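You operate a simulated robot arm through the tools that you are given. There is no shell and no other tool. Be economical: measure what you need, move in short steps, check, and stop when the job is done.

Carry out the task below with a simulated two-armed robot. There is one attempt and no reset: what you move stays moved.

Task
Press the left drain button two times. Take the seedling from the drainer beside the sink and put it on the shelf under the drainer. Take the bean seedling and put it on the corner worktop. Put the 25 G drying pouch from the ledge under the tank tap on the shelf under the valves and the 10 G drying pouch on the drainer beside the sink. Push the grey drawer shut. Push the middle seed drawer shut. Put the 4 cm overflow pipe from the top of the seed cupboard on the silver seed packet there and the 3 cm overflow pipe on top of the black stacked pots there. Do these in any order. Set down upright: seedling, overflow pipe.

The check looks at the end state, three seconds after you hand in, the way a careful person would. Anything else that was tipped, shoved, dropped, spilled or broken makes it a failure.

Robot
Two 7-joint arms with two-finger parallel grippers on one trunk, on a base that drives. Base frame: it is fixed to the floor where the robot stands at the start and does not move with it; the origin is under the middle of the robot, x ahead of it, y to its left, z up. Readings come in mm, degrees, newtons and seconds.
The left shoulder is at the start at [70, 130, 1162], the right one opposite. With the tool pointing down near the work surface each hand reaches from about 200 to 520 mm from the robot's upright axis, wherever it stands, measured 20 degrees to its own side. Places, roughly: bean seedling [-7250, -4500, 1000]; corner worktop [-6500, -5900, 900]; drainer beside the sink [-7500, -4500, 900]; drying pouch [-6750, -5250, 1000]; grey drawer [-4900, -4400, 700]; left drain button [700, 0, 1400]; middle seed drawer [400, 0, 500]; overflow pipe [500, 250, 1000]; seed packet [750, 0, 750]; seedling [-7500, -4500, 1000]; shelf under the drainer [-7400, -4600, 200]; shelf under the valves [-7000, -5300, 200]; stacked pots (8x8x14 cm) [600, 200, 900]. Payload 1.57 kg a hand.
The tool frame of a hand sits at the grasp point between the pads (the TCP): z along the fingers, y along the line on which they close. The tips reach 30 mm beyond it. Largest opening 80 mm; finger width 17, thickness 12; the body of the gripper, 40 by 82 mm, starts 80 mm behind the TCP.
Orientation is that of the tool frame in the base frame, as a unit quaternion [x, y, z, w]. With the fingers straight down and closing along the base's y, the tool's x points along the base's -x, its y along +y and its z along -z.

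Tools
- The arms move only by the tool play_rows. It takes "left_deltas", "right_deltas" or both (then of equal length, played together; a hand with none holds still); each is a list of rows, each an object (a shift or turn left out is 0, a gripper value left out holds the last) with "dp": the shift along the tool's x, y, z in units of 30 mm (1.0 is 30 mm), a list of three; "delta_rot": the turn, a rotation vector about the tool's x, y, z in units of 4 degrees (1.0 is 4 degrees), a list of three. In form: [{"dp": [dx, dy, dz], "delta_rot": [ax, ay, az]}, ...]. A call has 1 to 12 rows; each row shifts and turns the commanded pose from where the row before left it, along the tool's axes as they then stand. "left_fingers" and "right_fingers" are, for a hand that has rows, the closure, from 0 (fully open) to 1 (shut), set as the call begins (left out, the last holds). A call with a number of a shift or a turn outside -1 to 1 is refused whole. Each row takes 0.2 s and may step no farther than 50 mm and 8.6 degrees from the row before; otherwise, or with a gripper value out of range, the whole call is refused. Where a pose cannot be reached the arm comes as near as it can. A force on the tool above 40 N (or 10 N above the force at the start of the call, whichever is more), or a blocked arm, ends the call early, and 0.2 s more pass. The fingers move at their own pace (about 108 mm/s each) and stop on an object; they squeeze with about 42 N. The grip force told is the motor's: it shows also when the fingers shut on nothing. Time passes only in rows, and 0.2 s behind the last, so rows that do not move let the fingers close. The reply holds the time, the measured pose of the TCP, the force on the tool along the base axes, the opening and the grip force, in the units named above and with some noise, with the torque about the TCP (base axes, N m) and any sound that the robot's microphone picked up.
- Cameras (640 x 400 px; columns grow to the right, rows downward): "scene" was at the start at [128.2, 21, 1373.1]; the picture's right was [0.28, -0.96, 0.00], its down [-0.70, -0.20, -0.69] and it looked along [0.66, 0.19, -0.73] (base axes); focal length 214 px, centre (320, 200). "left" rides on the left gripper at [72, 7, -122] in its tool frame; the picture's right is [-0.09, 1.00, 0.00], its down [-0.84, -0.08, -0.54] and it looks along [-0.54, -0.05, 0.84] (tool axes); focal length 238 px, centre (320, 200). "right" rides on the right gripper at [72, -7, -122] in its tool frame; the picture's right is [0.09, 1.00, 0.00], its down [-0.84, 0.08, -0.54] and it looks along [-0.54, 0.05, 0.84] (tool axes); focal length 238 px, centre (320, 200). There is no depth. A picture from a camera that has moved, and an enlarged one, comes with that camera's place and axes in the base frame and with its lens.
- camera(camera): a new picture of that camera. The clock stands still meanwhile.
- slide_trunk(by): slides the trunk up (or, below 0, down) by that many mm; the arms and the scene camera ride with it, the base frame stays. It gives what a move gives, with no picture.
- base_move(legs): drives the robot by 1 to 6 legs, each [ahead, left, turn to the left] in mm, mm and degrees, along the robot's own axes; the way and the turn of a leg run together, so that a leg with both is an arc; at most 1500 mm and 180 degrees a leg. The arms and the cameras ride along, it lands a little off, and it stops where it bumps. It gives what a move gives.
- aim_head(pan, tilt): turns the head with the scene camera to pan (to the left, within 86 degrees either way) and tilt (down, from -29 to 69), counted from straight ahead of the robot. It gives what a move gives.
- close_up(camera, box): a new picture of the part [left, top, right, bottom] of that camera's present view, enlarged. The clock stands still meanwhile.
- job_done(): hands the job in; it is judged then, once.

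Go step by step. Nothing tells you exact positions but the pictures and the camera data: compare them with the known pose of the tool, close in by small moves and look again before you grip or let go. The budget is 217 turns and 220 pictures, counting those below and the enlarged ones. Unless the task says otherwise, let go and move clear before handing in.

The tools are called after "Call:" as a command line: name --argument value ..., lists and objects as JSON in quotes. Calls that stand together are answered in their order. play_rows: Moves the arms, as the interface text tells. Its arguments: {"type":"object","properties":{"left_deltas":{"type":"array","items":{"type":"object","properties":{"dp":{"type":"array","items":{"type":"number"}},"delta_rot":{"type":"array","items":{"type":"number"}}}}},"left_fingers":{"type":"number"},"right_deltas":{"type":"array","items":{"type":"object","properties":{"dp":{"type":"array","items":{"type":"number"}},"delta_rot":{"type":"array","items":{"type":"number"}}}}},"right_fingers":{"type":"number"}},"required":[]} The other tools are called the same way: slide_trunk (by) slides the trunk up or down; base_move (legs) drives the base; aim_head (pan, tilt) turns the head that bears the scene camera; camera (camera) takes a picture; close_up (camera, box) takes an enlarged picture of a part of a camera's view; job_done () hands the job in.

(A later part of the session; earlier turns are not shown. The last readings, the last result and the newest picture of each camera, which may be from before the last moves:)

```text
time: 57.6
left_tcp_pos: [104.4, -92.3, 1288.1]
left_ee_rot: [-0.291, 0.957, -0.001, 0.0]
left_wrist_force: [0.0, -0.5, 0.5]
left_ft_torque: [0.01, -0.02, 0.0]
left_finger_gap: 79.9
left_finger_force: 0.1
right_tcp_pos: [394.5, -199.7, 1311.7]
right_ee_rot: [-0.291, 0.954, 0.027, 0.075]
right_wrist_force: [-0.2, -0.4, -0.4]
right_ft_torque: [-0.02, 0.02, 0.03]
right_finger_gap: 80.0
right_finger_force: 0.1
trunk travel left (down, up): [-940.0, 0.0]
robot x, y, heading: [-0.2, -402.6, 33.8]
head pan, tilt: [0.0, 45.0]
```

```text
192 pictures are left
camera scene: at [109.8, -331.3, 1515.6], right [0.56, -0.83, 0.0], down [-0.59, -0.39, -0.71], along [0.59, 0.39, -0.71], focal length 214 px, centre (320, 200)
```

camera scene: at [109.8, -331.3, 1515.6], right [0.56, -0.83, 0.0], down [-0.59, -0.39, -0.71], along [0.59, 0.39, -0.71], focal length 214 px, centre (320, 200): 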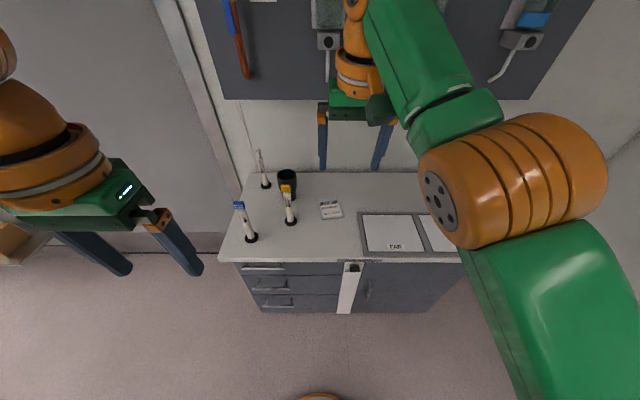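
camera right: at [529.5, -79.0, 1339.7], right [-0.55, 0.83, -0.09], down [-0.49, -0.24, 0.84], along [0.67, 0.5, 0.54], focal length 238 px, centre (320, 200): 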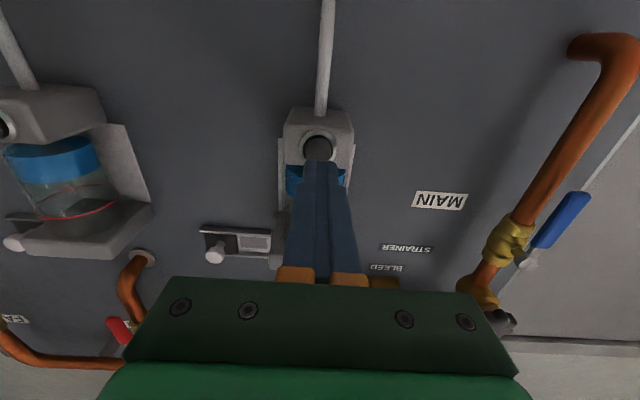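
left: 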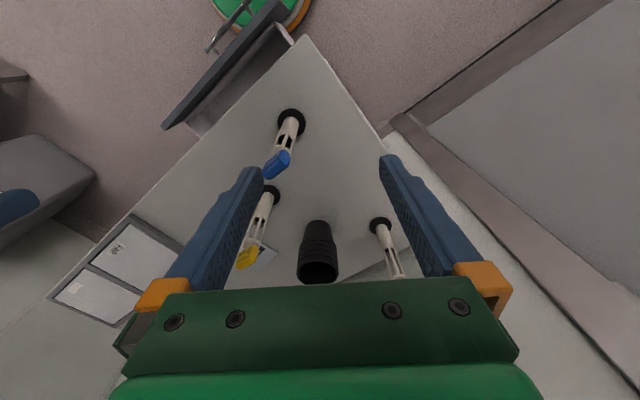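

I'll tuck the right arm back, drive forward so the left hand covers the pipes, packet and pots, and lower the trunk.

Call:
play_rows --right_deltas '[{"dp": [1, -0.7, 0], "delta_rot": [0, 0.5, 0]}, {"dp": [1, -0.7, 0], "delta_rot": [0, 0.5, 0]}, {"dp": [1, -0.7, 0], "delta_rot": [0, 0.5, 0]}, {"dp": [1, -0.7, 0], "delta_rot": [0, 0.5, 0]}, {"dp": [1, -0.7, 0]}]'

Call:
base_move --legs '[[0, -20, 0], [290, 0, 0]]'

Call:
camera --camera "scene"

Call:
camera --camera "left"

```text
time: 58.8
left_tcp_pos: [103.1, -90.6, 1288.2]
left_ee_rot: [-0.292, 0.956, 0.0, 0.0]
left_wrist_force: [-0.1, 0.1, 0.7]
left_ft_torque: [-0.02, 0.02, 0.02]
left_finger_gap: 80.0
left_finger_force: 0.1
right_tcp_pos: [391.3, -207.9, 1311.9]
right_ee_rot: [-0.293, 0.954, 0.022, 0.059]
right_wrist_force: [0.6, 0.4, -0.4]
right_ft_torque: [0.0, -0.01, 0.03]
right_finger_gap: 80.0
right_finger_force: 0.0
right hand out of reach, approached as far as the arm can: row 1, 2, 3, 4, 5
trunk travel left (down, up): [-940.0, 0.0]
robot x, y, heading: [-0.4, -404.8, 33.7]
head pan, tilt: [0.0, 45.0]
```

```text
time: 61.1
left_tcp_pos: [350.7, 47.9, 1289.3]
left_ee_rot: [-0.29, 0.957, 0.0, 0.002]
left_wrist_force: [-0.1, -0.4, -0.6]
left_ft_torque: [0.0, -0.04, -0.01]
left_finger_gap: 80.2
left_finger_force: 0.0
right_tcp_pos: [637.3, -68.8, 1312.6]
right_ee_rot: [-0.292, 0.954, 0.02, 0.061]
right_wrist_force: [-0.4, -0.3, 0.0]
right_ft_torque: [0.02, 0.0, -0.02]
right_finger_gap: 79.9
right_finger_force: 0.1
trunk travel left (down, up): [-940.0, 0.0]
robot x, y, heading: [250.2, -260.7, 33.7]
head pan, tilt: [0.0, 45.0]
```

```text
191 pictures are left
camera scene: at [355.1, -191.1, 1515.9], right [0.55, -0.83, 0.0], down [-0.59, -0.39, -0.71], along [0.59, 0.39, -0.71], focal length 214 px, centre (320, 200)
```

scene: 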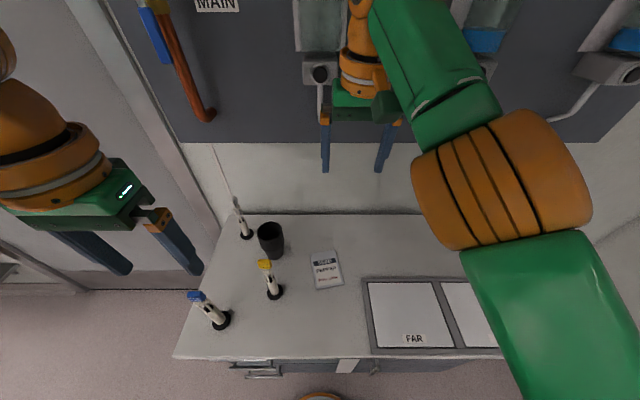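

```text
190 pictures are left
camera left: at [287.5, 14.6, 1411.7], right [-0.48, 0.88, 0.0], down [0.74, 0.4, 0.54], along [0.48, 0.26, -0.84], focal length 238 px, centre (320, 200)
```

left: 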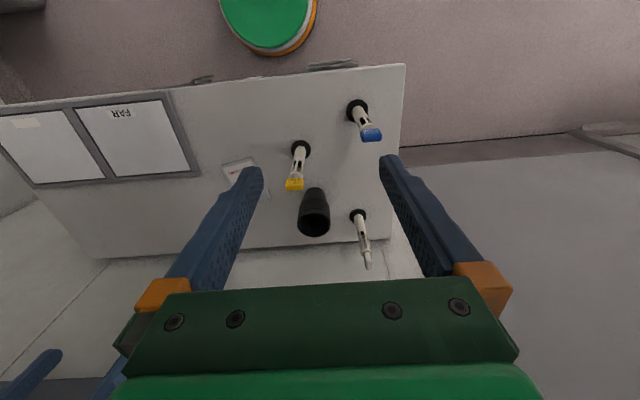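

Call:
play_rows --right_deltas '[{"dp": [1, 0, 1]}, {"dp": [1, 0, 1]}, {"dp": [1, 0, 1]}, {"dp": [0, 0, 1]}, {"dp": [0, 0, 1]}, {"dp": [0, 0, 1]}]'

Call:
camera --camera "scene"

```text
time: 62.5
left_tcp_pos: [354.4, 49.4, 1288.2]
left_ee_rot: [-0.29, 0.957, 0.0, 0.0]
left_wrist_force: [0.7, -0.6, -0.4]
left_ft_torque: [0.0, -0.01, 0.01]
left_finger_gap: 80.3
left_finger_force: 0.0
right_tcp_pos: [646.9, -7.7, 1177.1]
right_ee_rot: [-0.292, 0.954, 0.02, 0.06]
right_wrist_force: [0.7, 0.6, -0.6]
right_ft_torque: [-0.02, -0.02, 0.01]
right_finger_gap: 80.1
right_finger_force: 0.0
right hand out of reach, approached as far as the arm can: row 1, 2, 3, 4, 5, 6
trunk travel left (down, up): [-940.0, 0.0]
robot x, y, heading: [247.3, -262.9, 33.4]
head pan, tilt: [0.0, 45.0]
```

```text
189 pictures are left
camera scene: at [359.2, -188.2, 1515.4], right [0.55, -0.83, 0.0], down [-0.59, -0.39, -0.71], along [0.59, 0.39, -0.71], focal length 214 px, centre (320, 200)
```

scene: 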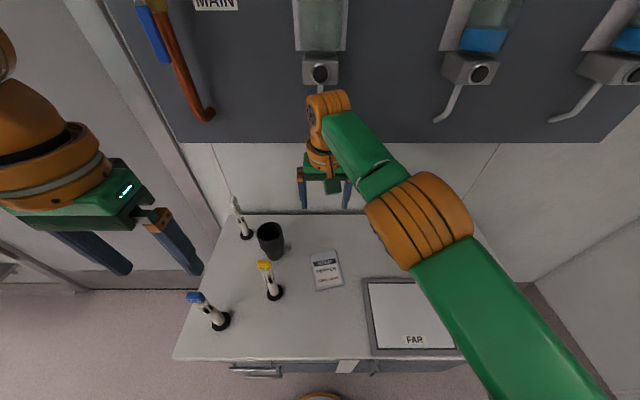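

The right arm is stuck at an awkward reach limit. I'll back off for room and bring it to a normal pose.

Call:
base_move --legs '[[-300, 0, 0]]'

Call:
play_rows --right_deltas '[{"dp": [0, 0, 1]}, {"dp": [0, 0, 1]}, {"dp": [0, 0, 1]}, {"dp": [0, 0, 1]}, {"dp": [0, 0, 1]}, {"dp": [0, 0, 1]}]'

Call:
camera --camera "scene"

```text
time: 64.6
left_tcp_pos: [103.9, -117.4, 1287.0]
left_ee_rot: [-0.29, 0.957, -0.001, -0.002]
left_wrist_force: [0.2, 0.3, -0.8]
left_ft_torque: [-0.05, 0.05, 0.01]
left_finger_gap: 80.0
left_finger_force: 0.2
right_tcp_pos: [396.2, -174.7, 1177.5]
right_ee_rot: [-0.293, 0.954, 0.02, 0.057]
right_wrist_force: [0.3, 0.4, -0.5]
right_ft_torque: [0.01, 0.03, -0.03]
right_finger_gap: 80.0
right_finger_force: 0.0
trunk travel left (down, up): [-940.0, 0.0]
robot x, y, heading: [-5.4, -429.4, 34.1]
head pan, tilt: [0.0, 45.0]
```

```text
time: 66.0
left_tcp_pos: [102.1, -117.6, 1288.0]
left_ee_rot: [-0.289, 0.957, 0.001, 0.0]
left_wrist_force: [-0.1, 0.1, -0.1]
left_ft_torque: [-0.02, 0.02, 0.04]
left_finger_gap: 80.1
left_finger_force: 0.1
right_tcp_pos: [404.8, -178.7, 1019.1]
right_ee_rot: [-0.292, 0.954, 0.02, 0.059]
right_wrist_force: [-0.9, -0.1, -0.5]
right_ft_torque: [0.0, 0.0, -0.02]
right_finger_gap: 79.9
right_finger_force: 0.2
right hand out of reach, approached as far as the arm can: row 4, 5, 6
trunk travel left (down, up): [-940.0, 0.0]
robot x, y, heading: [-5.4, -429.3, 33.7]
head pan, tilt: [0.0, 45.0]
```

```text
188 pictures are left
camera scene: at [106.7, -357.2, 1515.5], right [0.56, -0.83, 0.0], down [-0.59, -0.39, -0.71], along [0.59, 0.39, -0.71], focal length 214 px, centre (320, 200)
```

scene: 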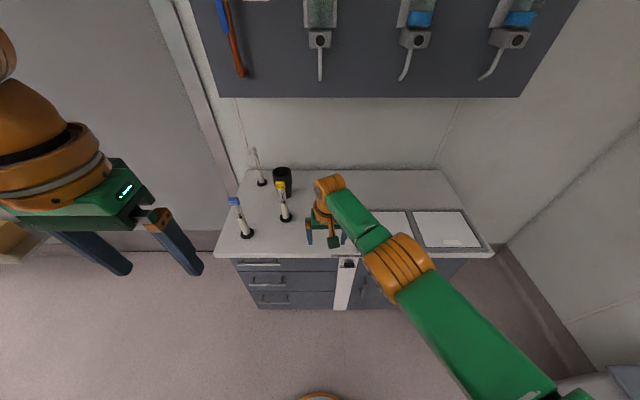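

Call:
play_rows --right_deltas '[{"dp": [1, 0, 0]}, {"dp": [1, 0, 0]}, {"dp": [1, 0, 0]}, {"dp": [1, 0, 0]}]'

```text
time: 67.0
left_tcp_pos: [101.0, -120.1, 1287.1]
left_ee_rot: [-0.29, 0.957, -0.001, 0.0]
left_wrist_force: [-0.5, -0.2, 0.0]
left_ft_torque: [0.01, -0.01, -0.02]
left_finger_gap: 80.1
left_finger_force: 0.0
right_tcp_pos: [306.1, -248.1, 1004.3]
right_ee_rot: [-0.292, 0.954, 0.019, 0.059]
right_wrist_force: [0.3, 0.4, -0.5]
right_ft_torque: [0.03, 0.0, 0.0]
right_finger_gap: 79.9
right_finger_force: 0.0
trunk travel left (down, up): [-940.0, 0.0]
robot x, y, heading: [-3.0, -428.6, 33.4]
head pan, tilt: [0.0, 45.0]
```

Call:
play_rows --right_deltas '[{"dp": [0, 0, -1], "delta_rot": [0, 0.5, 0]}, {"dp": [0.3, -0.5, -1], "delta_rot": [0, 0.5, 0]}, {"dp": [0.3, -0.5, -1], "delta_rot": [0, 0.5, 0]}, {"dp": [0.3, -0.5, -1], "delta_rot": [0, 0.2, 0]}, {"dp": [0.3, -0.5, -1]}, {"dp": [0, -0.5, -1]}, {"dp": [0, -0.5, -1]}, {"dp": [0, 0, -1]}, {"dp": [0, 0, -1]}]'

```text
time: 69.0
left_tcp_pos: [100.3, -117.9, 1287.5]
left_ee_rot: [-0.29, 0.957, -0.001, 0.001]
left_wrist_force: [0.7, 1.2, -0.5]
left_ft_torque: [0.01, 0.0, 0.04]
left_finger_gap: 80.2
left_finger_force: 0.0
right_tcp_pos: [317.9, -346.9, 1273.2]
right_ee_rot: [-0.293, 0.956, 0.003, 0.002]
right_wrist_force: [0.0, 0.2, 0.2]
right_ft_torque: [0.0, -0.01, 0.01]
right_finger_gap: 80.0
right_finger_force: 0.0
trunk travel left (down, up): [-940.0, 0.0]
robot x, y, heading: [-8.8, -427.1, 33.7]
head pan, tilt: [0.0, 45.0]
```

Call:
base_move --legs '[[315, 0, 0]]'

Call:
slide_trunk --by -190

Call:
aim_head --pan 20 --tilt 55

Call:
camera --camera "scene"

Call:
camera --camera "left"

```text
time: 71.1
left_tcp_pos: [363.3, 53.2, 1288.5]
left_ee_rot: [-0.289, 0.957, 0.001, 0.002]
left_wrist_force: [-0.3, -0.5, 0.7]
left_ft_torque: [0.02, -0.01, 0.03]
left_finger_gap: 79.8
left_finger_force: 0.2
right_tcp_pos: [578.4, -175.0, 1273.7]
right_ee_rot: [-0.292, 0.957, 0.003, 0.004]
right_wrist_force: [-1.1, 0.2, 0.6]
right_ft_torque: [0.02, -0.01, -0.02]
right_finger_gap: 80.2
right_finger_force: 0.0
trunk travel left (down, up): [-940.0, 0.0]
robot x, y, heading: [256.6, -255.9, 33.4]
head pan, tilt: [0.0, 45.0]
```

```text
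time: 73.2
left_tcp_pos: [364.8, 54.5, 1098.8]
left_ee_rot: [-0.288, 0.958, 0.0, -0.001]
left_wrist_force: [-1.0, 0.4, -0.8]
left_ft_torque: [0.01, 0.01, 0.01]
left_finger_gap: 80.0
left_finger_force: 0.0
right_tcp_pos: [581.6, -173.1, 1081.7]
right_ee_rot: [-0.292, 0.957, 0.003, 0.003]
right_wrist_force: [0.3, 0.2, 0.2]
right_ft_torque: [0.02, -0.01, 0.03]
right_finger_gap: 80.0
right_finger_force: 0.0
trunk travel left (down, up): [-750.0, 190.0]
robot x, y, heading: [262.3, -252.0, 33.7]
head pan, tilt: [0.0, 45.0]
```

```text
time: 74.0
left_tcp_pos: [365.2, 54.5, 1098.3]
left_ee_rot: [-0.288, 0.958, 0.0, 0.0]
left_wrist_force: [0.1, 0.9, 0.3]
left_ft_torque: [-0.04, -0.01, 0.01]
left_finger_gap: 79.7
left_finger_force: 0.1
right_tcp_pos: [581.4, -173.3, 1081.2]
right_ee_rot: [-0.292, 0.957, 0.002, 0.002]
right_wrist_force: [0.1, -0.4, -0.2]
right_ft_torque: [0.02, -0.01, 0.02]
right_finger_gap: 80.2
right_finger_force: 0.0
trunk travel left (down, up): [-750.0, 190.0]
robot x, y, heading: [254.7, -254.0, 33.8]
head pan, tilt: [20.0, 55.0]
```

```text
187 pictures are left
camera scene: at [344.3, -170.5, 1312.1], right [0.8, -0.6, 0.0], down [-0.49, -0.66, -0.57], along [0.34, 0.46, -0.82], focal length 214 px, centre (320, 200)
```

scene: 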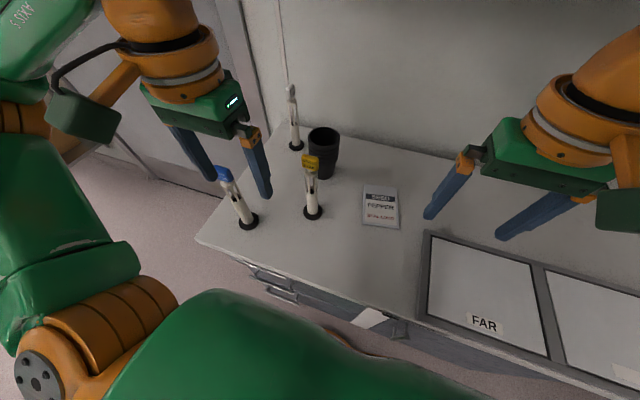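

```text
186 pictures are left
camera left: at [301.9, 22.2, 1221.2], right [-0.47, 0.88, 0.0], down [0.74, 0.4, 0.54], along [0.48, 0.26, -0.84], focal length 238 px, centre (320, 200)
```

left: 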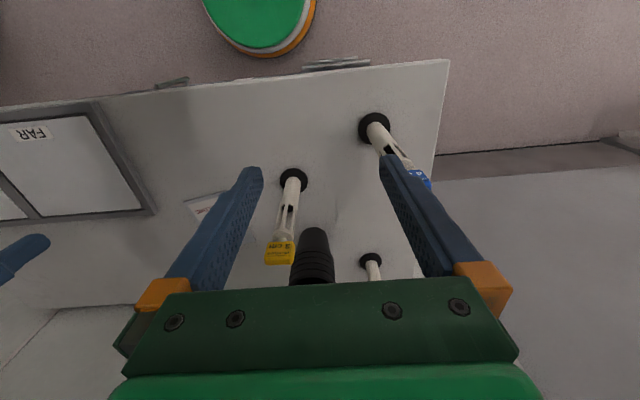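

Call:
close_up --camera "scene" --box '[200, 80, 420, 240]'

Call:
close_up --camera "left" --box '[220, 90, 460, 290]'

```text
2.50 times, centred on (310, 160) of scene
camera zoom: at [344.3, -170.5, 1312.1], right [0.8, -0.6, 0.0], down [-0.49, -0.66, -0.57], along [0.34, 0.46, -0.82], focal length 536 px, centre (345, 300)
```

zoom: 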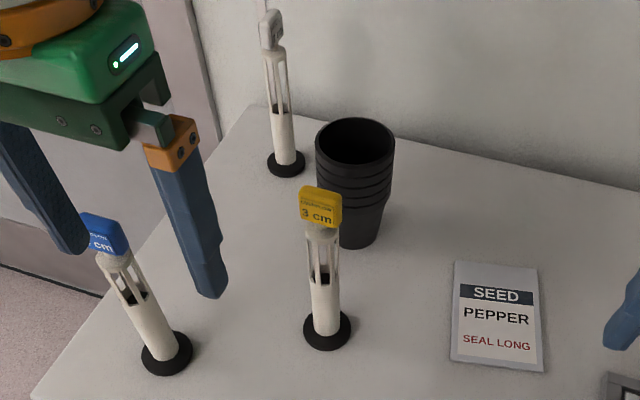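

```text
2.00 times, centred on (340, 190) of left
camera zoom: at [301.9, 22.2, 1221.2], right [-0.47, 0.88, 0.0], down [0.74, 0.4, 0.54], along [0.48, 0.26, -0.84], focal length 477 px, centre (280, 220)
```

zoom: 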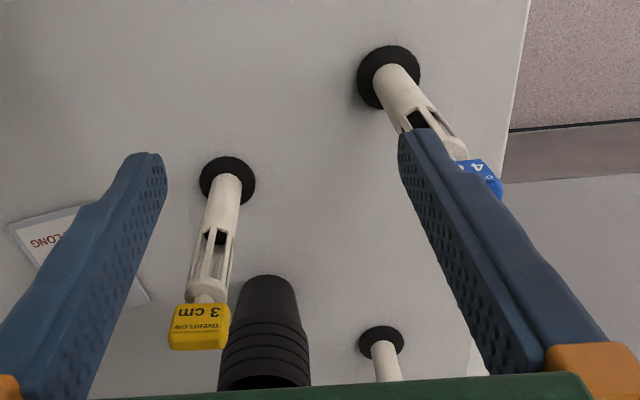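

Blue 4 cm pipe base is at about (357, 152), yellow 3 cm at (504, 78), pots near (606, 166), packet near (656, −15), and table z≈838. I'll move the left hand above the blue pipe while turning it so it closes across the thin side of the tag.

Call:
play_rows --left_deltas '[{"dp": [-0.529, 0.95, 0]}, {"dp": [-0.529, 0.95, 0]}, {"dp": [-0.529, 0.95, 0]}, {"delta_rot": [0, 0, -1]}, {"delta_rot": [0, 0, -1]}, {"delta_rot": [0, 0, -1]}, {"delta_rot": [0, 0, -1]}, {"delta_rot": [0, 0, -1]}, {"delta_rot": [0, 0, -1]}, {"delta_rot": [0, 0, -1]}, {"delta_rot": [0, 0, -1]}, {"delta_rot": [0, 0, -1]}]'

Call:
play_rows --left_deltas '[{"delta_rot": [0, 0, -1]}, {"delta_rot": [0, 0, -1]}, {"delta_rot": [0, 0, -1]}, {"delta_rot": [0, 0, -1]}, {"delta_rot": [0, 0, -1]}, {"delta_rot": [0, 0, -1]}, {"delta_rot": [0, 0, -1]}, {"delta_rot": [0, 0, -1]}, {"delta_rot": [0, 0, -1]}, {"delta_rot": [0, 0, -1]}, {"delta_rot": [0, 0, -1]}, {"delta_rot": [0, 0, -1]}]'

Call:
camera --camera "left"

Call:
camera --camera "scene"

```text
time: 76.6
left_tcp_pos: [358.0, 153.1, 1096.4]
left_ee_rot: [-0.57, 0.822, 0.0, 0.001]
left_wrist_force: [0.5, 0.0, -0.2]
left_ft_torque: [0.04, 0.04, 0.01]
left_finger_gap: 80.1
left_finger_force: 0.1
right_tcp_pos: [581.7, -173.7, 1083.0]
right_ee_rot: [-0.29, 0.957, 0.002, 0.002]
right_wrist_force: [0.4, -0.5, -0.3]
right_ft_torque: [0.0, 0.0, 0.01]
right_finger_gap: 80.1
right_finger_force: 0.1
trunk travel left (down, up): [-750.0, 190.0]
robot x, y, heading: [257.4, -254.6, 33.5]
head pan, tilt: [20.0, 55.0]
```

```text
time: 79.2
left_tcp_pos: [358.2, 154.7, 1097.7]
left_ee_rot: [0.855, -0.518, 0.0, 0.001]
left_wrist_force: [0.0, -0.8, 0.1]
left_ft_torque: [0.01, -0.01, -0.01]
left_finger_gap: 80.0
left_finger_force: 0.1
right_tcp_pos: [581.1, -172.7, 1082.2]
right_ee_rot: [-0.29, 0.957, 0.002, 0.002]
right_wrist_force: [0.0, 0.4, 0.1]
right_ft_torque: [-0.03, -0.02, -0.02]
right_finger_gap: 80.0
right_finger_force: 0.0
trunk travel left (down, up): [-750.0, 190.0]
robot x, y, heading: [255.9, -254.3, 33.5]
head pan, tilt: [20.0, 55.0]
```

```text
183 pictures are left
camera left: at [385.6, 87.2, 1221.3], right [-0.93, -0.38, 0.0], down [-0.32, 0.78, 0.54], along [-0.21, 0.5, -0.84], focal length 238 px, centre (320, 200)
```

left: 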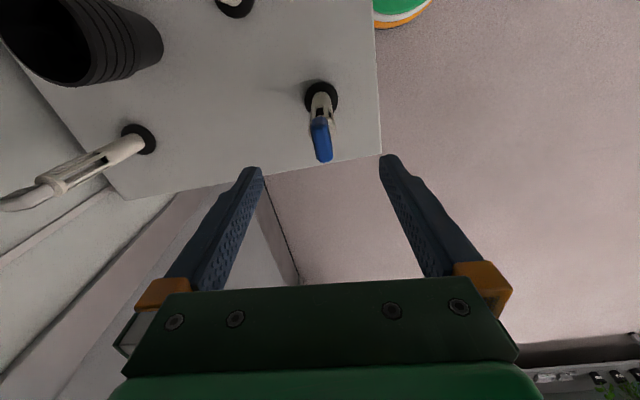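

```text
182 pictures are left
camera scene: at [344.2, -170.4, 1312.1], right [0.8, -0.6, 0.0], down [-0.49, -0.66, -0.57], along [0.34, 0.46, -0.82], focal length 214 px, centre (320, 200)
```

scene: 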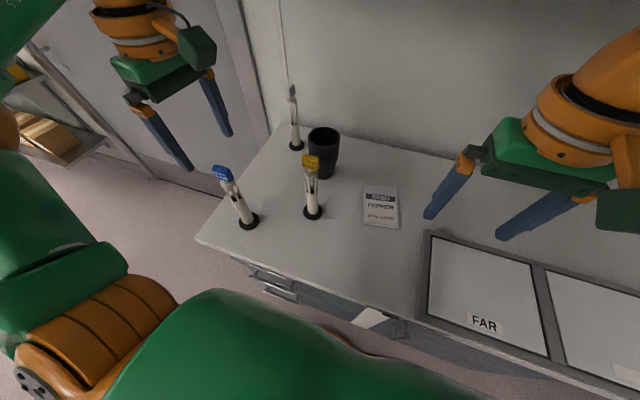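

The pipe is centred between the fingers to within a few mm. I'll correct and descend.

Call:
play_rows --left_deltas '[{"dp": [0.17, 0.06, 0.6]}, {"dp": [0, 0, 1]}, {"dp": [0, 0, 1]}, {"dp": [0, 0, 0.6]}]'

Call:
camera --camera "left"

Call:
close_up --camera "scene" --box '[100, 60, 320, 240]'

```text
time: 80.2
left_tcp_pos: [358.7, 148.1, 1001.6]
left_ee_rot: [0.855, -0.519, 0.0, -0.001]
left_wrist_force: [-0.3, 0.3, -0.2]
left_ft_torque: [-0.02, 0.01, 0.0]
left_finger_gap: 80.1
left_finger_force: 0.0
right_tcp_pos: [582.0, -173.3, 1081.6]
right_ee_rot: [-0.291, 0.957, 0.002, 0.002]
right_wrist_force: [0.9, -0.2, 0.1]
right_ft_torque: [-0.01, -0.01, -0.01]
right_finger_gap: 80.3
right_finger_force: 0.0
trunk travel left (down, up): [-750.0, 190.0]
robot x, y, heading: [261.0, -255.4, 33.5]
head pan, tilt: [20.0, 55.0]
```

```text
181 pictures are left
camera left: at [386.1, 81.4, 1125.1], right [-0.93, -0.38, 0.0], down [-0.32, 0.78, 0.54], along [-0.2, 0.5, -0.84], focal length 238 px, centre (320, 200)
```

left: 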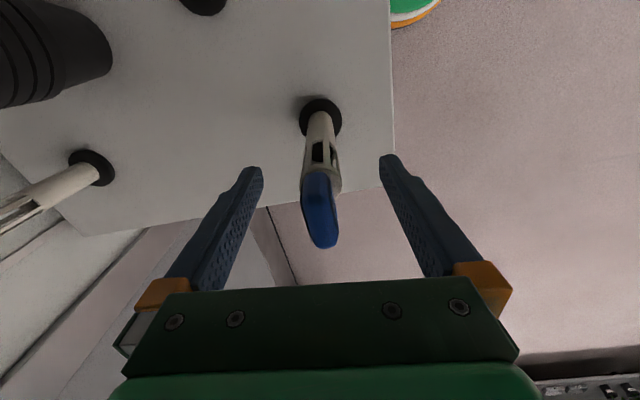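

```text
2.22 times, centred on (210, 150) of scene
camera zoom: at [344.1, -170.3, 1312.1], right [0.8, -0.6, 0.0], down [-0.49, -0.66, -0.57], along [0.34, 0.46, -0.82], focal length 477 px, centre (564, 311)
```

zoom: 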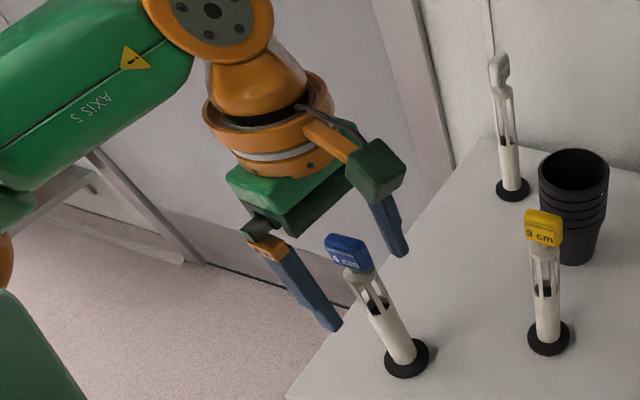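

Call:
play_rows --left_deltas '[{"dp": [0, 0, 0.5]}, {"dp": [0, 0, 0.5]}]'

Call:
camera --camera "left"

Call:
close_up --camera "scene" --box '[100, 60, 320, 240]'

```text
time: 80.8
left_tcp_pos: [357.7, 146.6, 971.0]
left_ee_rot: [0.856, -0.517, 0.0, 0.0]
left_wrist_force: [0.1, 0.0, -0.2]
left_ft_torque: [0.0, 0.0, -0.01]
left_finger_gap: 79.9
left_finger_force: 0.0
right_tcp_pos: [581.9, -173.1, 1082.1]
right_ee_rot: [-0.291, 0.957, 0.002, 0.003]
right_wrist_force: [-0.3, -0.1, -0.4]
right_ft_torque: [0.03, 0.0, 0.01]
right_finger_gap: 80.1
right_finger_force: 0.1
trunk travel left (down, up): [-750.0, 190.0]
robot x, y, heading: [261.3, -255.9, 33.4]
head pan, tilt: [20.0, 55.0]
```

```text
179 pictures are left
camera left: at [385.7, 81.1, 1094.1], right [-0.93, -0.38, 0.0], down [-0.32, 0.78, 0.54], along [-0.2, 0.5, -0.84], focal length 238 px, centre (320, 200)
```

left: 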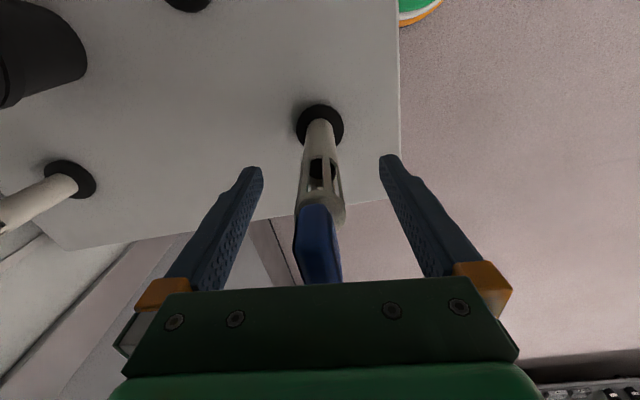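

```text
2.22 times, centred on (210, 150) of scene
camera zoom: at [344.1, -170.1, 1312.1], right [0.8, -0.6, 0.0], down [-0.49, -0.66, -0.57], along [0.34, 0.46, -0.82], focal length 477 px, centre (564, 311)
```

zoom: 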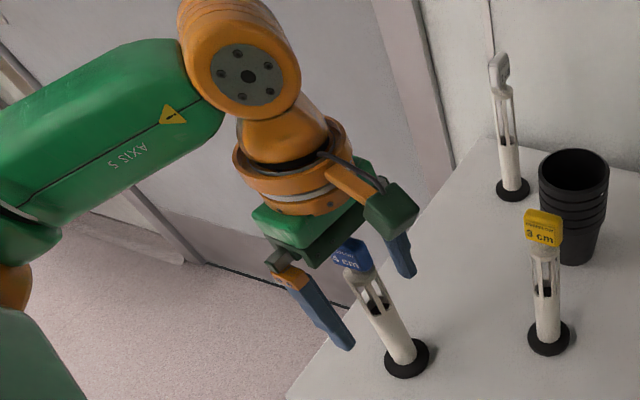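

Call:
play_rows --left_deltas '[{}, {}, {}, {}]' --left_fingers 1

Call:
play_rows --left_deltas '[{"dp": [0, 0, -0.3]}, {"dp": [0, 0, -0.7]}, {"dp": [0, 0, -1]}]'

Call:
camera --camera "left"

Call:
camera --camera "scene"

```text
time: 81.8
left_tcp_pos: [357.6, 147.0, 970.7]
left_ee_rot: [0.855, -0.519, 0.0, 0.0]
left_wrist_force: [0.5, 0.2, 1.0]
left_ft_torque: [0.09, -0.1, 0.0]
left_finger_gap: 25.7
left_finger_force: 36.9
right_tcp_pos: [581.5, -173.4, 1082.4]
right_ee_rot: [-0.291, 0.957, 0.002, 0.002]
right_wrist_force: [-0.7, 0.0, -1.0]
right_ft_torque: [0.02, 0.0, -0.01]
right_finger_gap: 79.8
right_finger_force: 0.0
trunk travel left (down, up): [-750.0, 190.0]
robot x, y, heading: [260.9, -254.8, 33.4]
head pan, tilt: [20.0, 55.0]
```

```text
time: 82.6
left_tcp_pos: [359.4, 146.7, 1032.9]
left_ee_rot: [0.855, -0.519, 0.001, 0.0]
left_wrist_force: [0.8, -0.4, -0.7]
left_ft_torque: [0.03, -0.09, 0.01]
left_finger_gap: 25.3
left_finger_force: 37.0
right_tcp_pos: [581.2, -174.8, 1083.0]
right_ee_rot: [-0.291, 0.957, 0.003, 0.001]
right_wrist_force: [-1.2, 0.2, 0.8]
right_ft_torque: [0.01, -0.03, -0.03]
right_finger_gap: 79.8
right_finger_force: 0.0
trunk travel left (down, up): [-750.0, 190.0]
robot x, y, heading: [260.9, -256.2, 33.5]
head pan, tilt: [20.0, 55.0]
```

```text
177 pictures are left
camera left: at [387.1, 80.7, 1155.9], right [-0.93, -0.38, 0.0], down [-0.32, 0.78, 0.54], along [-0.2, 0.5, -0.84], focal length 238 px, centre (320, 200)
```

left: 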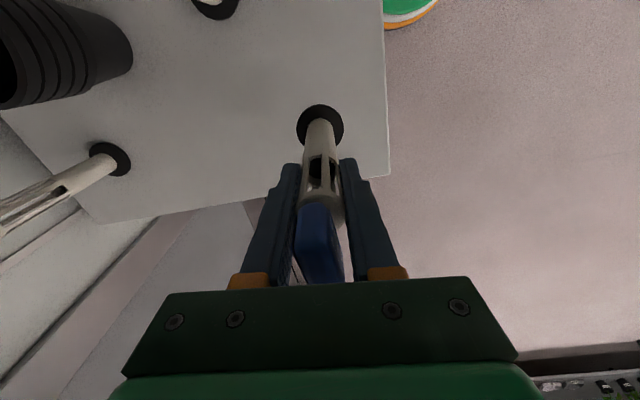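

```text
176 pictures are left
camera scene: at [344.3, -171.0, 1312.1], right [0.8, -0.6, 0.0], down [-0.49, -0.66, -0.57], along [0.34, 0.46, -0.82], focal length 214 px, centre (320, 200)
```

scene: 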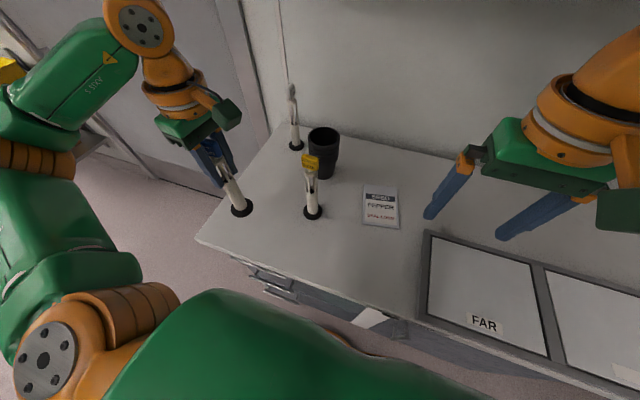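

The pipe is held (25 mm grip), with its bottom 133 mm below the TCP. I'll carry it round the near side of the yellow pipe to the packet, moving the right arm further aside.

Call:
play_rows --left_deltas '[{"dp": [0, 0, -1]}, {"dp": [0.98, -0.119, 0]}, {"dp": [0.98, -0.119, 0]}, {"dp": [0.98, -0.119, 0]}, {"dp": [0.98, -0.119, 0]}, {"dp": [0.98, -0.119, 0]}, {"dp": [0.98, -0.119, 0]}, {"dp": [0.98, -0.119, 0]}, {"dp": [0.98, -0.119, 0]}, {"dp": [0.98, -0.119, 0]}, {"dp": [0.98, -0.119, 0]}, {}]' --right_deltas '[{"dp": [0, -1, 0]}, {"dp": [0, -1, 0]}, {"dp": [0, -1, 0]}, {"dp": [0, -1, 0]}, {}, {}, {}, {}, {}, {}, {}, {}]'

Call:
camera --camera "scene"

Call:
camera --camera "left"

```text
time: 85.2
left_tcp_pos: [525.9, -94.4, 1060.4]
left_ee_rot: [0.855, -0.519, 0.001, 0.0]
left_wrist_force: [-0.3, 0.2, -1.2]
left_ft_torque: [-0.02, 0.0, 0.03]
left_finger_gap: 24.5
left_finger_force: 36.4
right_tcp_pos: [650.0, -271.7, 1082.2]
right_ee_rot: [-0.292, 0.957, 0.003, 0.002]
right_wrist_force: [-1.0, -0.1, 0.1]
right_ft_torque: [-0.03, 0.01, 0.02]
right_finger_gap: 79.7
right_finger_force: 0.0
trunk travel left (down, up): [-750.0, 190.0]
robot x, y, heading: [253.5, -255.6, 33.4]
head pan, tilt: [20.0, 55.0]
```

```text
175 pictures are left
camera scene: at [344.1, -170.0, 1312.0], right [0.8, -0.6, 0.0], down [-0.49, -0.66, -0.57], along [0.34, 0.46, -0.82], focal length 214 px, centre (320, 200)
```

scene: 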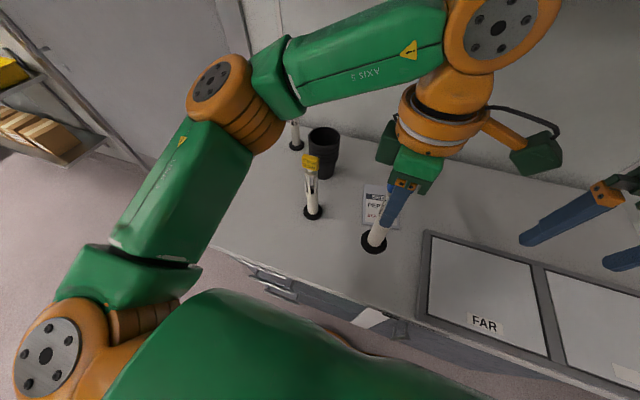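

```text
174 pictures are left
camera left: at [554.6, -161.0, 1184.2], right [-0.93, -0.38, 0.0], down [-0.32, 0.78, 0.54], along [-0.2, 0.5, -0.84], focal length 238 px, centre (320, 200)
```

left: 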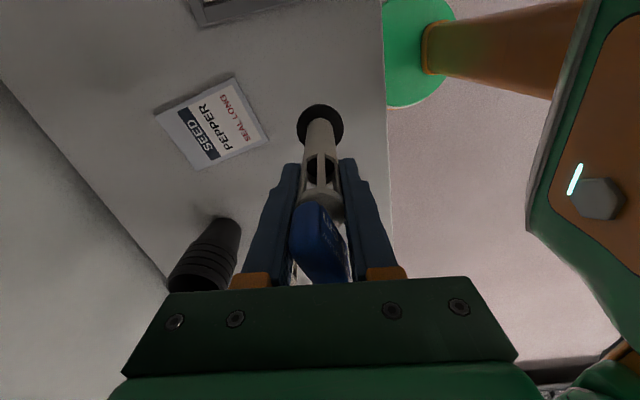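

Call:
play_rows --left_deltas '[{"dp": [-0.043, -0.862, 0]}, {"dp": [-0.043, -0.862, 0]}, {"dp": [-0.043, -0.862, 0]}, {"dp": [-0.043, -0.862, 0.3]}, {"dp": [-0.043, -0.862, 0.6]}, {"dp": [-0.043, -0.862, 0.6]}, {"dp": [0, 0, 0.5]}]'

Call:
camera --camera "scene"

Call:
camera --camera "left"

```text
time: 86.8
left_tcp_pos: [620.6, -22.8, 1001.1]
left_ee_rot: [0.854, -0.519, 0.0, -0.001]
left_wrist_force: [-0.3, 0.1, -0.7]
left_ft_torque: [0.01, 0.0, -0.02]
left_finger_gap: 24.4
left_finger_force: 36.2
left hand out of reach, approached as far as the arm can: row 4, 5, 6
right_tcp_pos: [651.0, -271.9, 1082.4]
right_ee_rot: [-0.292, 0.956, 0.001, 0.002]
right_wrist_force: [-0.9, 0.1, 0.5]
right_ft_torque: [-0.04, 0.01, -0.02]
right_finger_gap: 80.1
right_finger_force: 0.0
trunk travel left (down, up): [-750.0, 190.0]
robot x, y, heading: [260.1, -255.4, 33.6]
head pan, tilt: [20.0, 55.0]
```

```text
173 pictures are left
camera scene: at [344.8, -168.7, 1311.9], right [0.8, -0.6, 0.0], down [-0.49, -0.66, -0.57], along [0.34, 0.46, -0.82], focal length 214 px, centre (320, 200)
```

scene: 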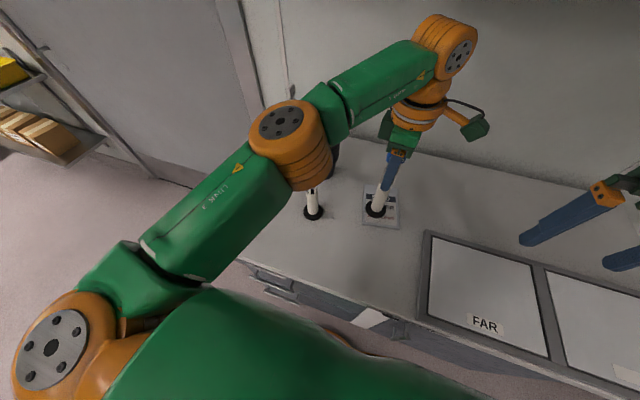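

```text
172 pictures are left
camera left: at [648.5, -89.5, 1124.7], right [-0.93, -0.38, 0.0], down [-0.32, 0.78, 0.54], along [-0.2, 0.5, -0.84], focal length 238 px, centre (320, 200)
```

left: 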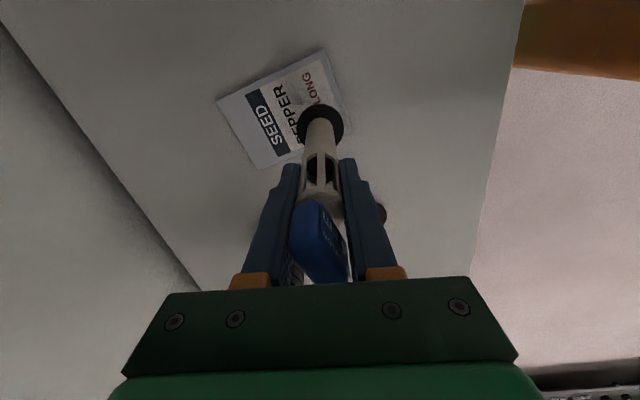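

The left hand is at its reach limit, short of the packet centre. I'll shift the base right to bring the packet into comfortable reach.

Call:
base_move --legs '[[0, -110, 0]]'

Call:
camera --camera "scene"

```text
time: 88.0
left_tcp_pos: [680.4, -116.3, 1001.8]
left_ee_rot: [0.855, -0.519, 0.001, 0.001]
left_wrist_force: [0.0, -0.5, -0.3]
left_ft_torque: [0.01, -0.03, 0.02]
left_finger_gap: 24.4
left_finger_force: 36.9
right_tcp_pos: [709.3, -362.4, 1081.2]
right_ee_rot: [-0.291, 0.957, 0.002, 0.003]
right_wrist_force: [0.0, 0.5, 0.8]
right_ft_torque: [-0.02, 0.01, -0.01]
right_finger_gap: 79.9
right_finger_force: 0.1
trunk travel left (down, up): [-750.0, 190.0]
robot x, y, heading: [320.5, -343.1, 33.3]
head pan, tilt: [20.0, 55.0]
```

```text
171 pictures are left
camera scene: at [403.8, -260.1, 1312.0], right [0.8, -0.6, 0.0], down [-0.49, -0.66, -0.57], along [0.34, 0.46, -0.82], focal length 214 px, centre (320, 200)
```

scene: 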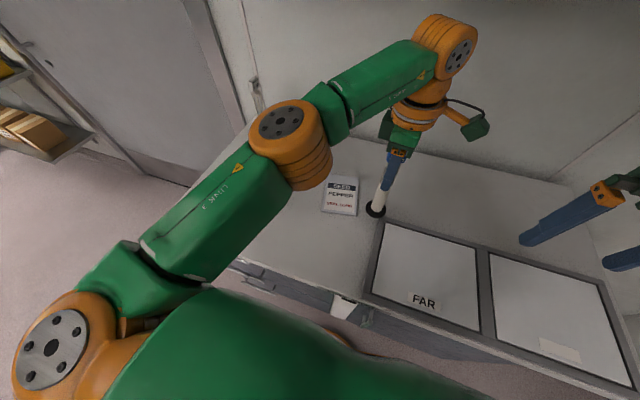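

Call:
camera --camera "left"

Call:
camera --camera "right"

```text
170 pictures are left
camera left: at [707.8, -181.0, 1125.6], right [-0.93, -0.38, 0.0], down [-0.32, 0.78, 0.54], along [-0.2, 0.5, -0.84], focal length 238 px, centre (320, 200)
```

left: 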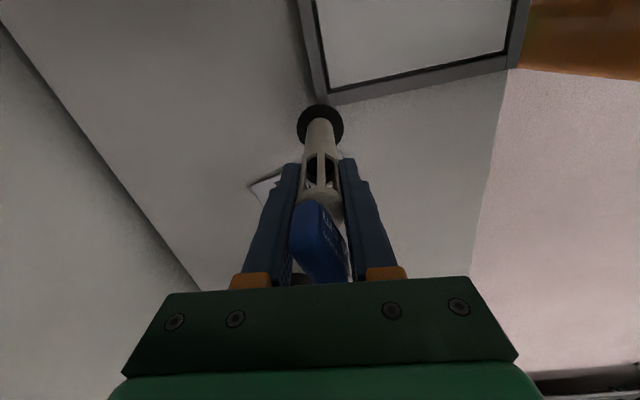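

```text
169 pictures are left
camera right: at [653.6, -408.6, 1203.4], right [-0.63, 0.78, 0.0], down [0.65, 0.53, 0.55], along [0.42, 0.35, -0.84], focal length 238 px, centre (320, 200)
```

right: 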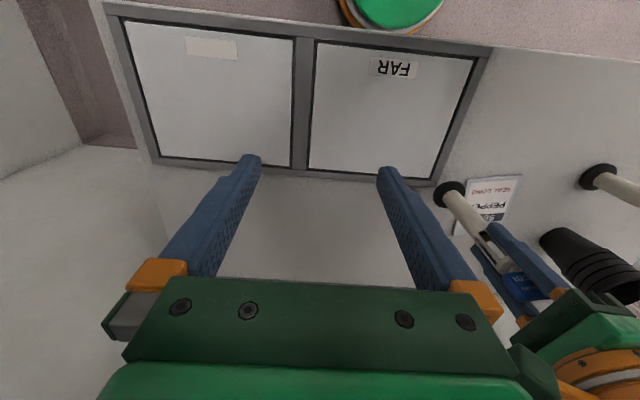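

Pipe 3 is still standing, but my elbow is near it. I'll raise the trunk so the elbow clears it, then bring the hand over and down.

Call:
slide_trunk --by 130

Call:
play_rows --left_deltas '[{"dp": [0, 0, 1]}, {"dp": [0, 0, 1]}, {"dp": [-0.82, -0.21, 0.5]}, {"dp": [-0.82, -0.21, 0.5]}, {"dp": [-0.82, -0.21, 0.3]}, {"dp": [-0.82, -0.21, 0.3]}]'

Call:
camera --camera "scene"

Call:
camera --camera "left"

Call:
camera --camera "right"

```text
time: 89.6
left_tcp_pos: [682.5, -117.9, 1132.6]
left_ee_rot: [0.855, -0.519, 0.0, 0.0]
left_wrist_force: [-0.8, -0.1, -1.3]
left_ft_torque: [0.01, 0.01, -0.06]
left_finger_gap: 24.4
left_finger_force: 36.0
right_tcp_pos: [711.7, -364.0, 1211.4]
right_ee_rot: [-0.291, 0.957, 0.002, 0.003]
right_wrist_force: [0.3, 0.9, 0.7]
right_ft_torque: [0.01, 0.01, 0.01]
right_finger_gap: 80.0
right_finger_force: 0.0
trunk travel left (down, up): [-880.0, 60.0]
robot x, y, heading: [320.4, -348.5, 33.6]
head pan, tilt: [20.0, 55.0]
```

```text
time: 91.0
left_tcp_pos: [656.9, -16.0, 1024.9]
left_ee_rot: [0.855, -0.519, 0.0, 0.0]
left_wrist_force: [-0.1, -0.5, -0.9]
left_ft_torque: [0.01, 0.03, -0.02]
left_finger_gap: 24.3
left_finger_force: 36.5
right_tcp_pos: [711.7, -365.0, 1212.6]
right_ee_rot: [-0.29, 0.957, 0.001, 0.002]
right_wrist_force: [1.0, 0.1, 0.6]
right_ft_torque: [0.0, 0.0, 0.0]
right_finger_gap: 79.8
right_finger_force: 0.0
trunk travel left (down, up): [-880.0, 60.0]
robot x, y, heading: [318.9, -347.0, 33.7]
head pan, tilt: [20.0, 55.0]
```

```text
168 pictures are left
camera scene: at [405.1, -261.2, 1442.0], right [0.8, -0.6, 0.0], down [-0.49, -0.66, -0.57], along [0.34, 0.46, -0.82], focal length 214 px, centre (320, 200)
```

scene: 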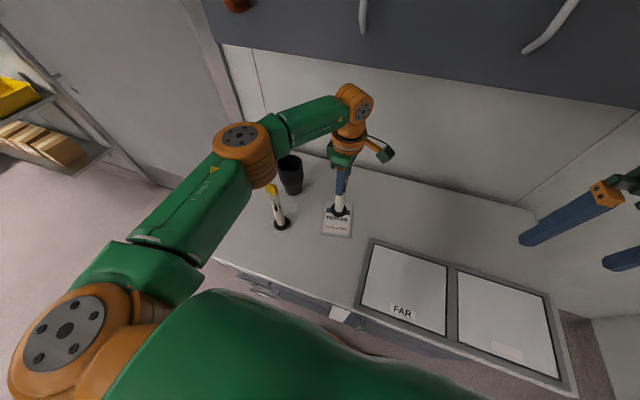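

```text
167 pictures are left
camera left: at [684.4, -81.7, 1147.5], right [-0.93, -0.38, 0.0], down [-0.32, 0.78, 0.54], along [-0.2, 0.5, -0.84], focal length 238 px, centre (320, 200)
```

left: 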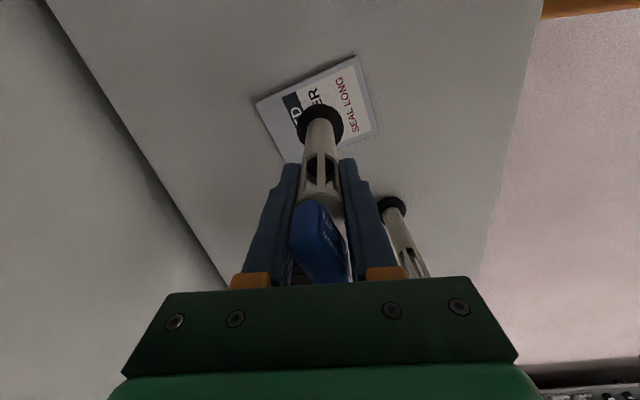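

```text
166 pictures are left
camera right: at [654.8, -409.6, 1332.9], right [-0.63, 0.78, 0.0], down [0.65, 0.53, 0.55], along [0.42, 0.35, -0.84], focal length 238 px, centre (320, 200)
```

right: 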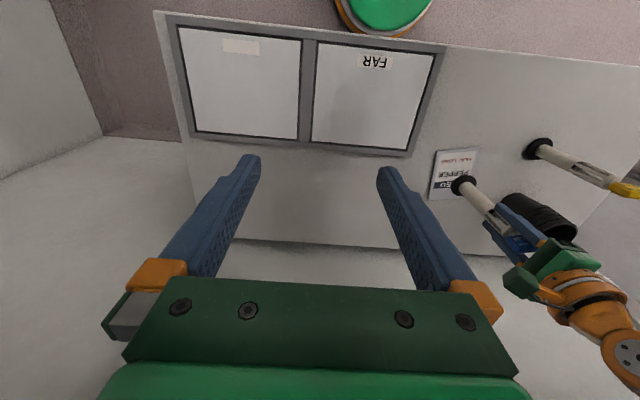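

Over the packet; lowering gently until contact.

Call:
play_rows --left_deltas '[{"dp": [0.13, -0.04, 0.5]}, {"dp": [0, 0, 0.5]}, {"dp": [0, 0, 0.3]}, {"dp": [0, 0, 0.1]}, {"dp": [0, 0, 0.1]}]'

Call:
close_up --camera "left" --box '[240, 40, 400, 160]'

Call:
close_up --camera "right" --box '[400, 120, 560, 260]'

```text
time: 92.2
left_tcp_pos: [661.5, -20.7, 979.4]
left_ee_rot: [0.855, -0.519, 0.0, 0.0]
left_wrist_force: [0.3, 0.6, -0.7]
left_ft_torque: [0.0, -0.01, 0.02]
left_finger_gap: 24.5
left_finger_force: 36.2
right_tcp_pos: [711.4, -364.4, 1212.8]
right_ee_rot: [-0.29, 0.957, 0.002, 0.002]
right_wrist_force: [-0.1, 0.1, -0.4]
right_ft_torque: [-0.04, -0.02, 0.02]
right_finger_gap: 79.8
right_finger_force: 0.0
trunk travel left (down, up): [-880.0, 60.0]
robot x, y, heading: [321.1, -349.7, 33.5]
head pan, tilt: [20.0, 55.0]
```

```text
3.33 times, centred on (320, 100) of left
camera zoom: at [688.6, -86.6, 1102.6], right [-0.93, -0.38, 0.0], down [-0.32, 0.78, 0.54], along [-0.2, 0.5, -0.84], focal length 794 px, centre (320, 533)
```

zoom: 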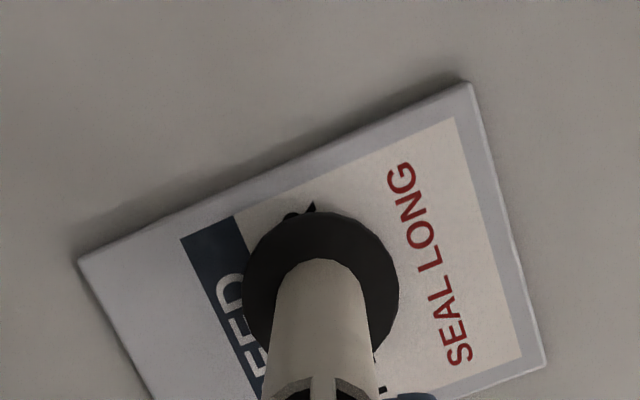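

```text
2.86 times, centred on (480, 190) of right
camera zoom: at [655.1, -410.6, 1332.8], right [-0.63, 0.78, 0.0], down [0.65, 0.53, 0.55], along [0.42, 0.35, -0.84], focal length 681 px, centre (-137, 229)
```

zoom: 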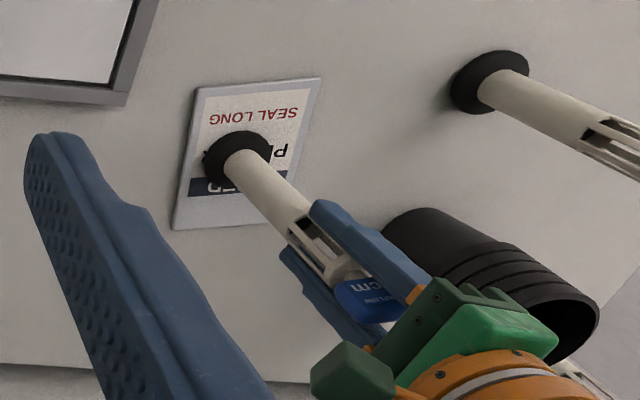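

Call:
play_rows --left_deltas '[{"dp": [0, 0, 0.05]}, {"dp": [0, 0, 0.05]}, {}]'

Call:
play_rows --left_deltas '[{"dp": [0, 0, 0.05]}, {}]'

Call:
play_rows --left_deltas '[{"dp": [0, 0, 0.05]}, {}]'

```text
time: 93.0
left_tcp_pos: [659.4, -22.1, 979.3]
left_ee_rot: [0.855, -0.519, 0.001, -0.002]
left_wrist_force: [4.6, 5.3, 24.5]
left_ft_torque: [0.6, -0.37, 0.0]
left_finger_gap: 24.6
left_finger_force: 36.2
right_tcp_pos: [708.5, -364.5, 1212.5]
right_ee_rot: [-0.291, 0.957, 0.003, 0.003]
right_wrist_force: [-0.7, 0.0, -0.9]
right_ft_torque: [0.0, 0.03, 0.03]
right_finger_gap: 80.0
right_finger_force: 0.0
trunk travel left (down, up): [-880.0, 60.0]
robot x, y, heading: [320.1, -343.8, 33.5]
head pan, tilt: [20.0, 55.0]
```

```text
time: 93.6
left_tcp_pos: [658.0, -23.6, 978.6]
left_ee_rot: [0.854, -0.519, 0.001, -0.002]
left_wrist_force: [4.4, 3.8, 27.0]
left_ft_torque: [0.31, -0.52, 0.02]
left_finger_gap: 24.5
left_finger_force: 35.9
right_tcp_pos: [708.4, -367.4, 1211.7]
right_ee_rot: [-0.291, 0.957, 0.002, 0.003]
right_wrist_force: [0.1, -0.5, 0.2]
right_ft_torque: [0.03, -0.03, 0.02]
right_finger_gap: 80.1
right_finger_force: 0.0
trunk travel left (down, up): [-880.0, 60.0]
robot x, y, heading: [316.6, -349.2, 33.7]
head pan, tilt: [20.0, 55.0]
```

```text
time: 94.2
left_tcp_pos: [658.4, -23.5, 975.7]
left_ee_rot: [0.854, -0.52, -0.001, -0.002]
left_wrist_force: [4.3, 3.9, 27.7]
left_ft_torque: [0.12, -0.44, 0.01]
left_finger_gap: 24.4
left_finger_force: 36.9
right_tcp_pos: [708.0, -368.6, 1213.5]
right_ee_rot: [-0.29, 0.957, 0.003, 0.002]
right_wrist_force: [-0.3, -0.8, -0.3]
right_ft_torque: [0.02, 0.0, 0.04]
right_finger_gap: 80.0
right_finger_force: 0.0
trunk travel left (down, up): [-880.0, 60.0]
robot x, y, heading: [318.2, -346.0, 33.6]
head pan, tilt: [20.0, 55.0]
```

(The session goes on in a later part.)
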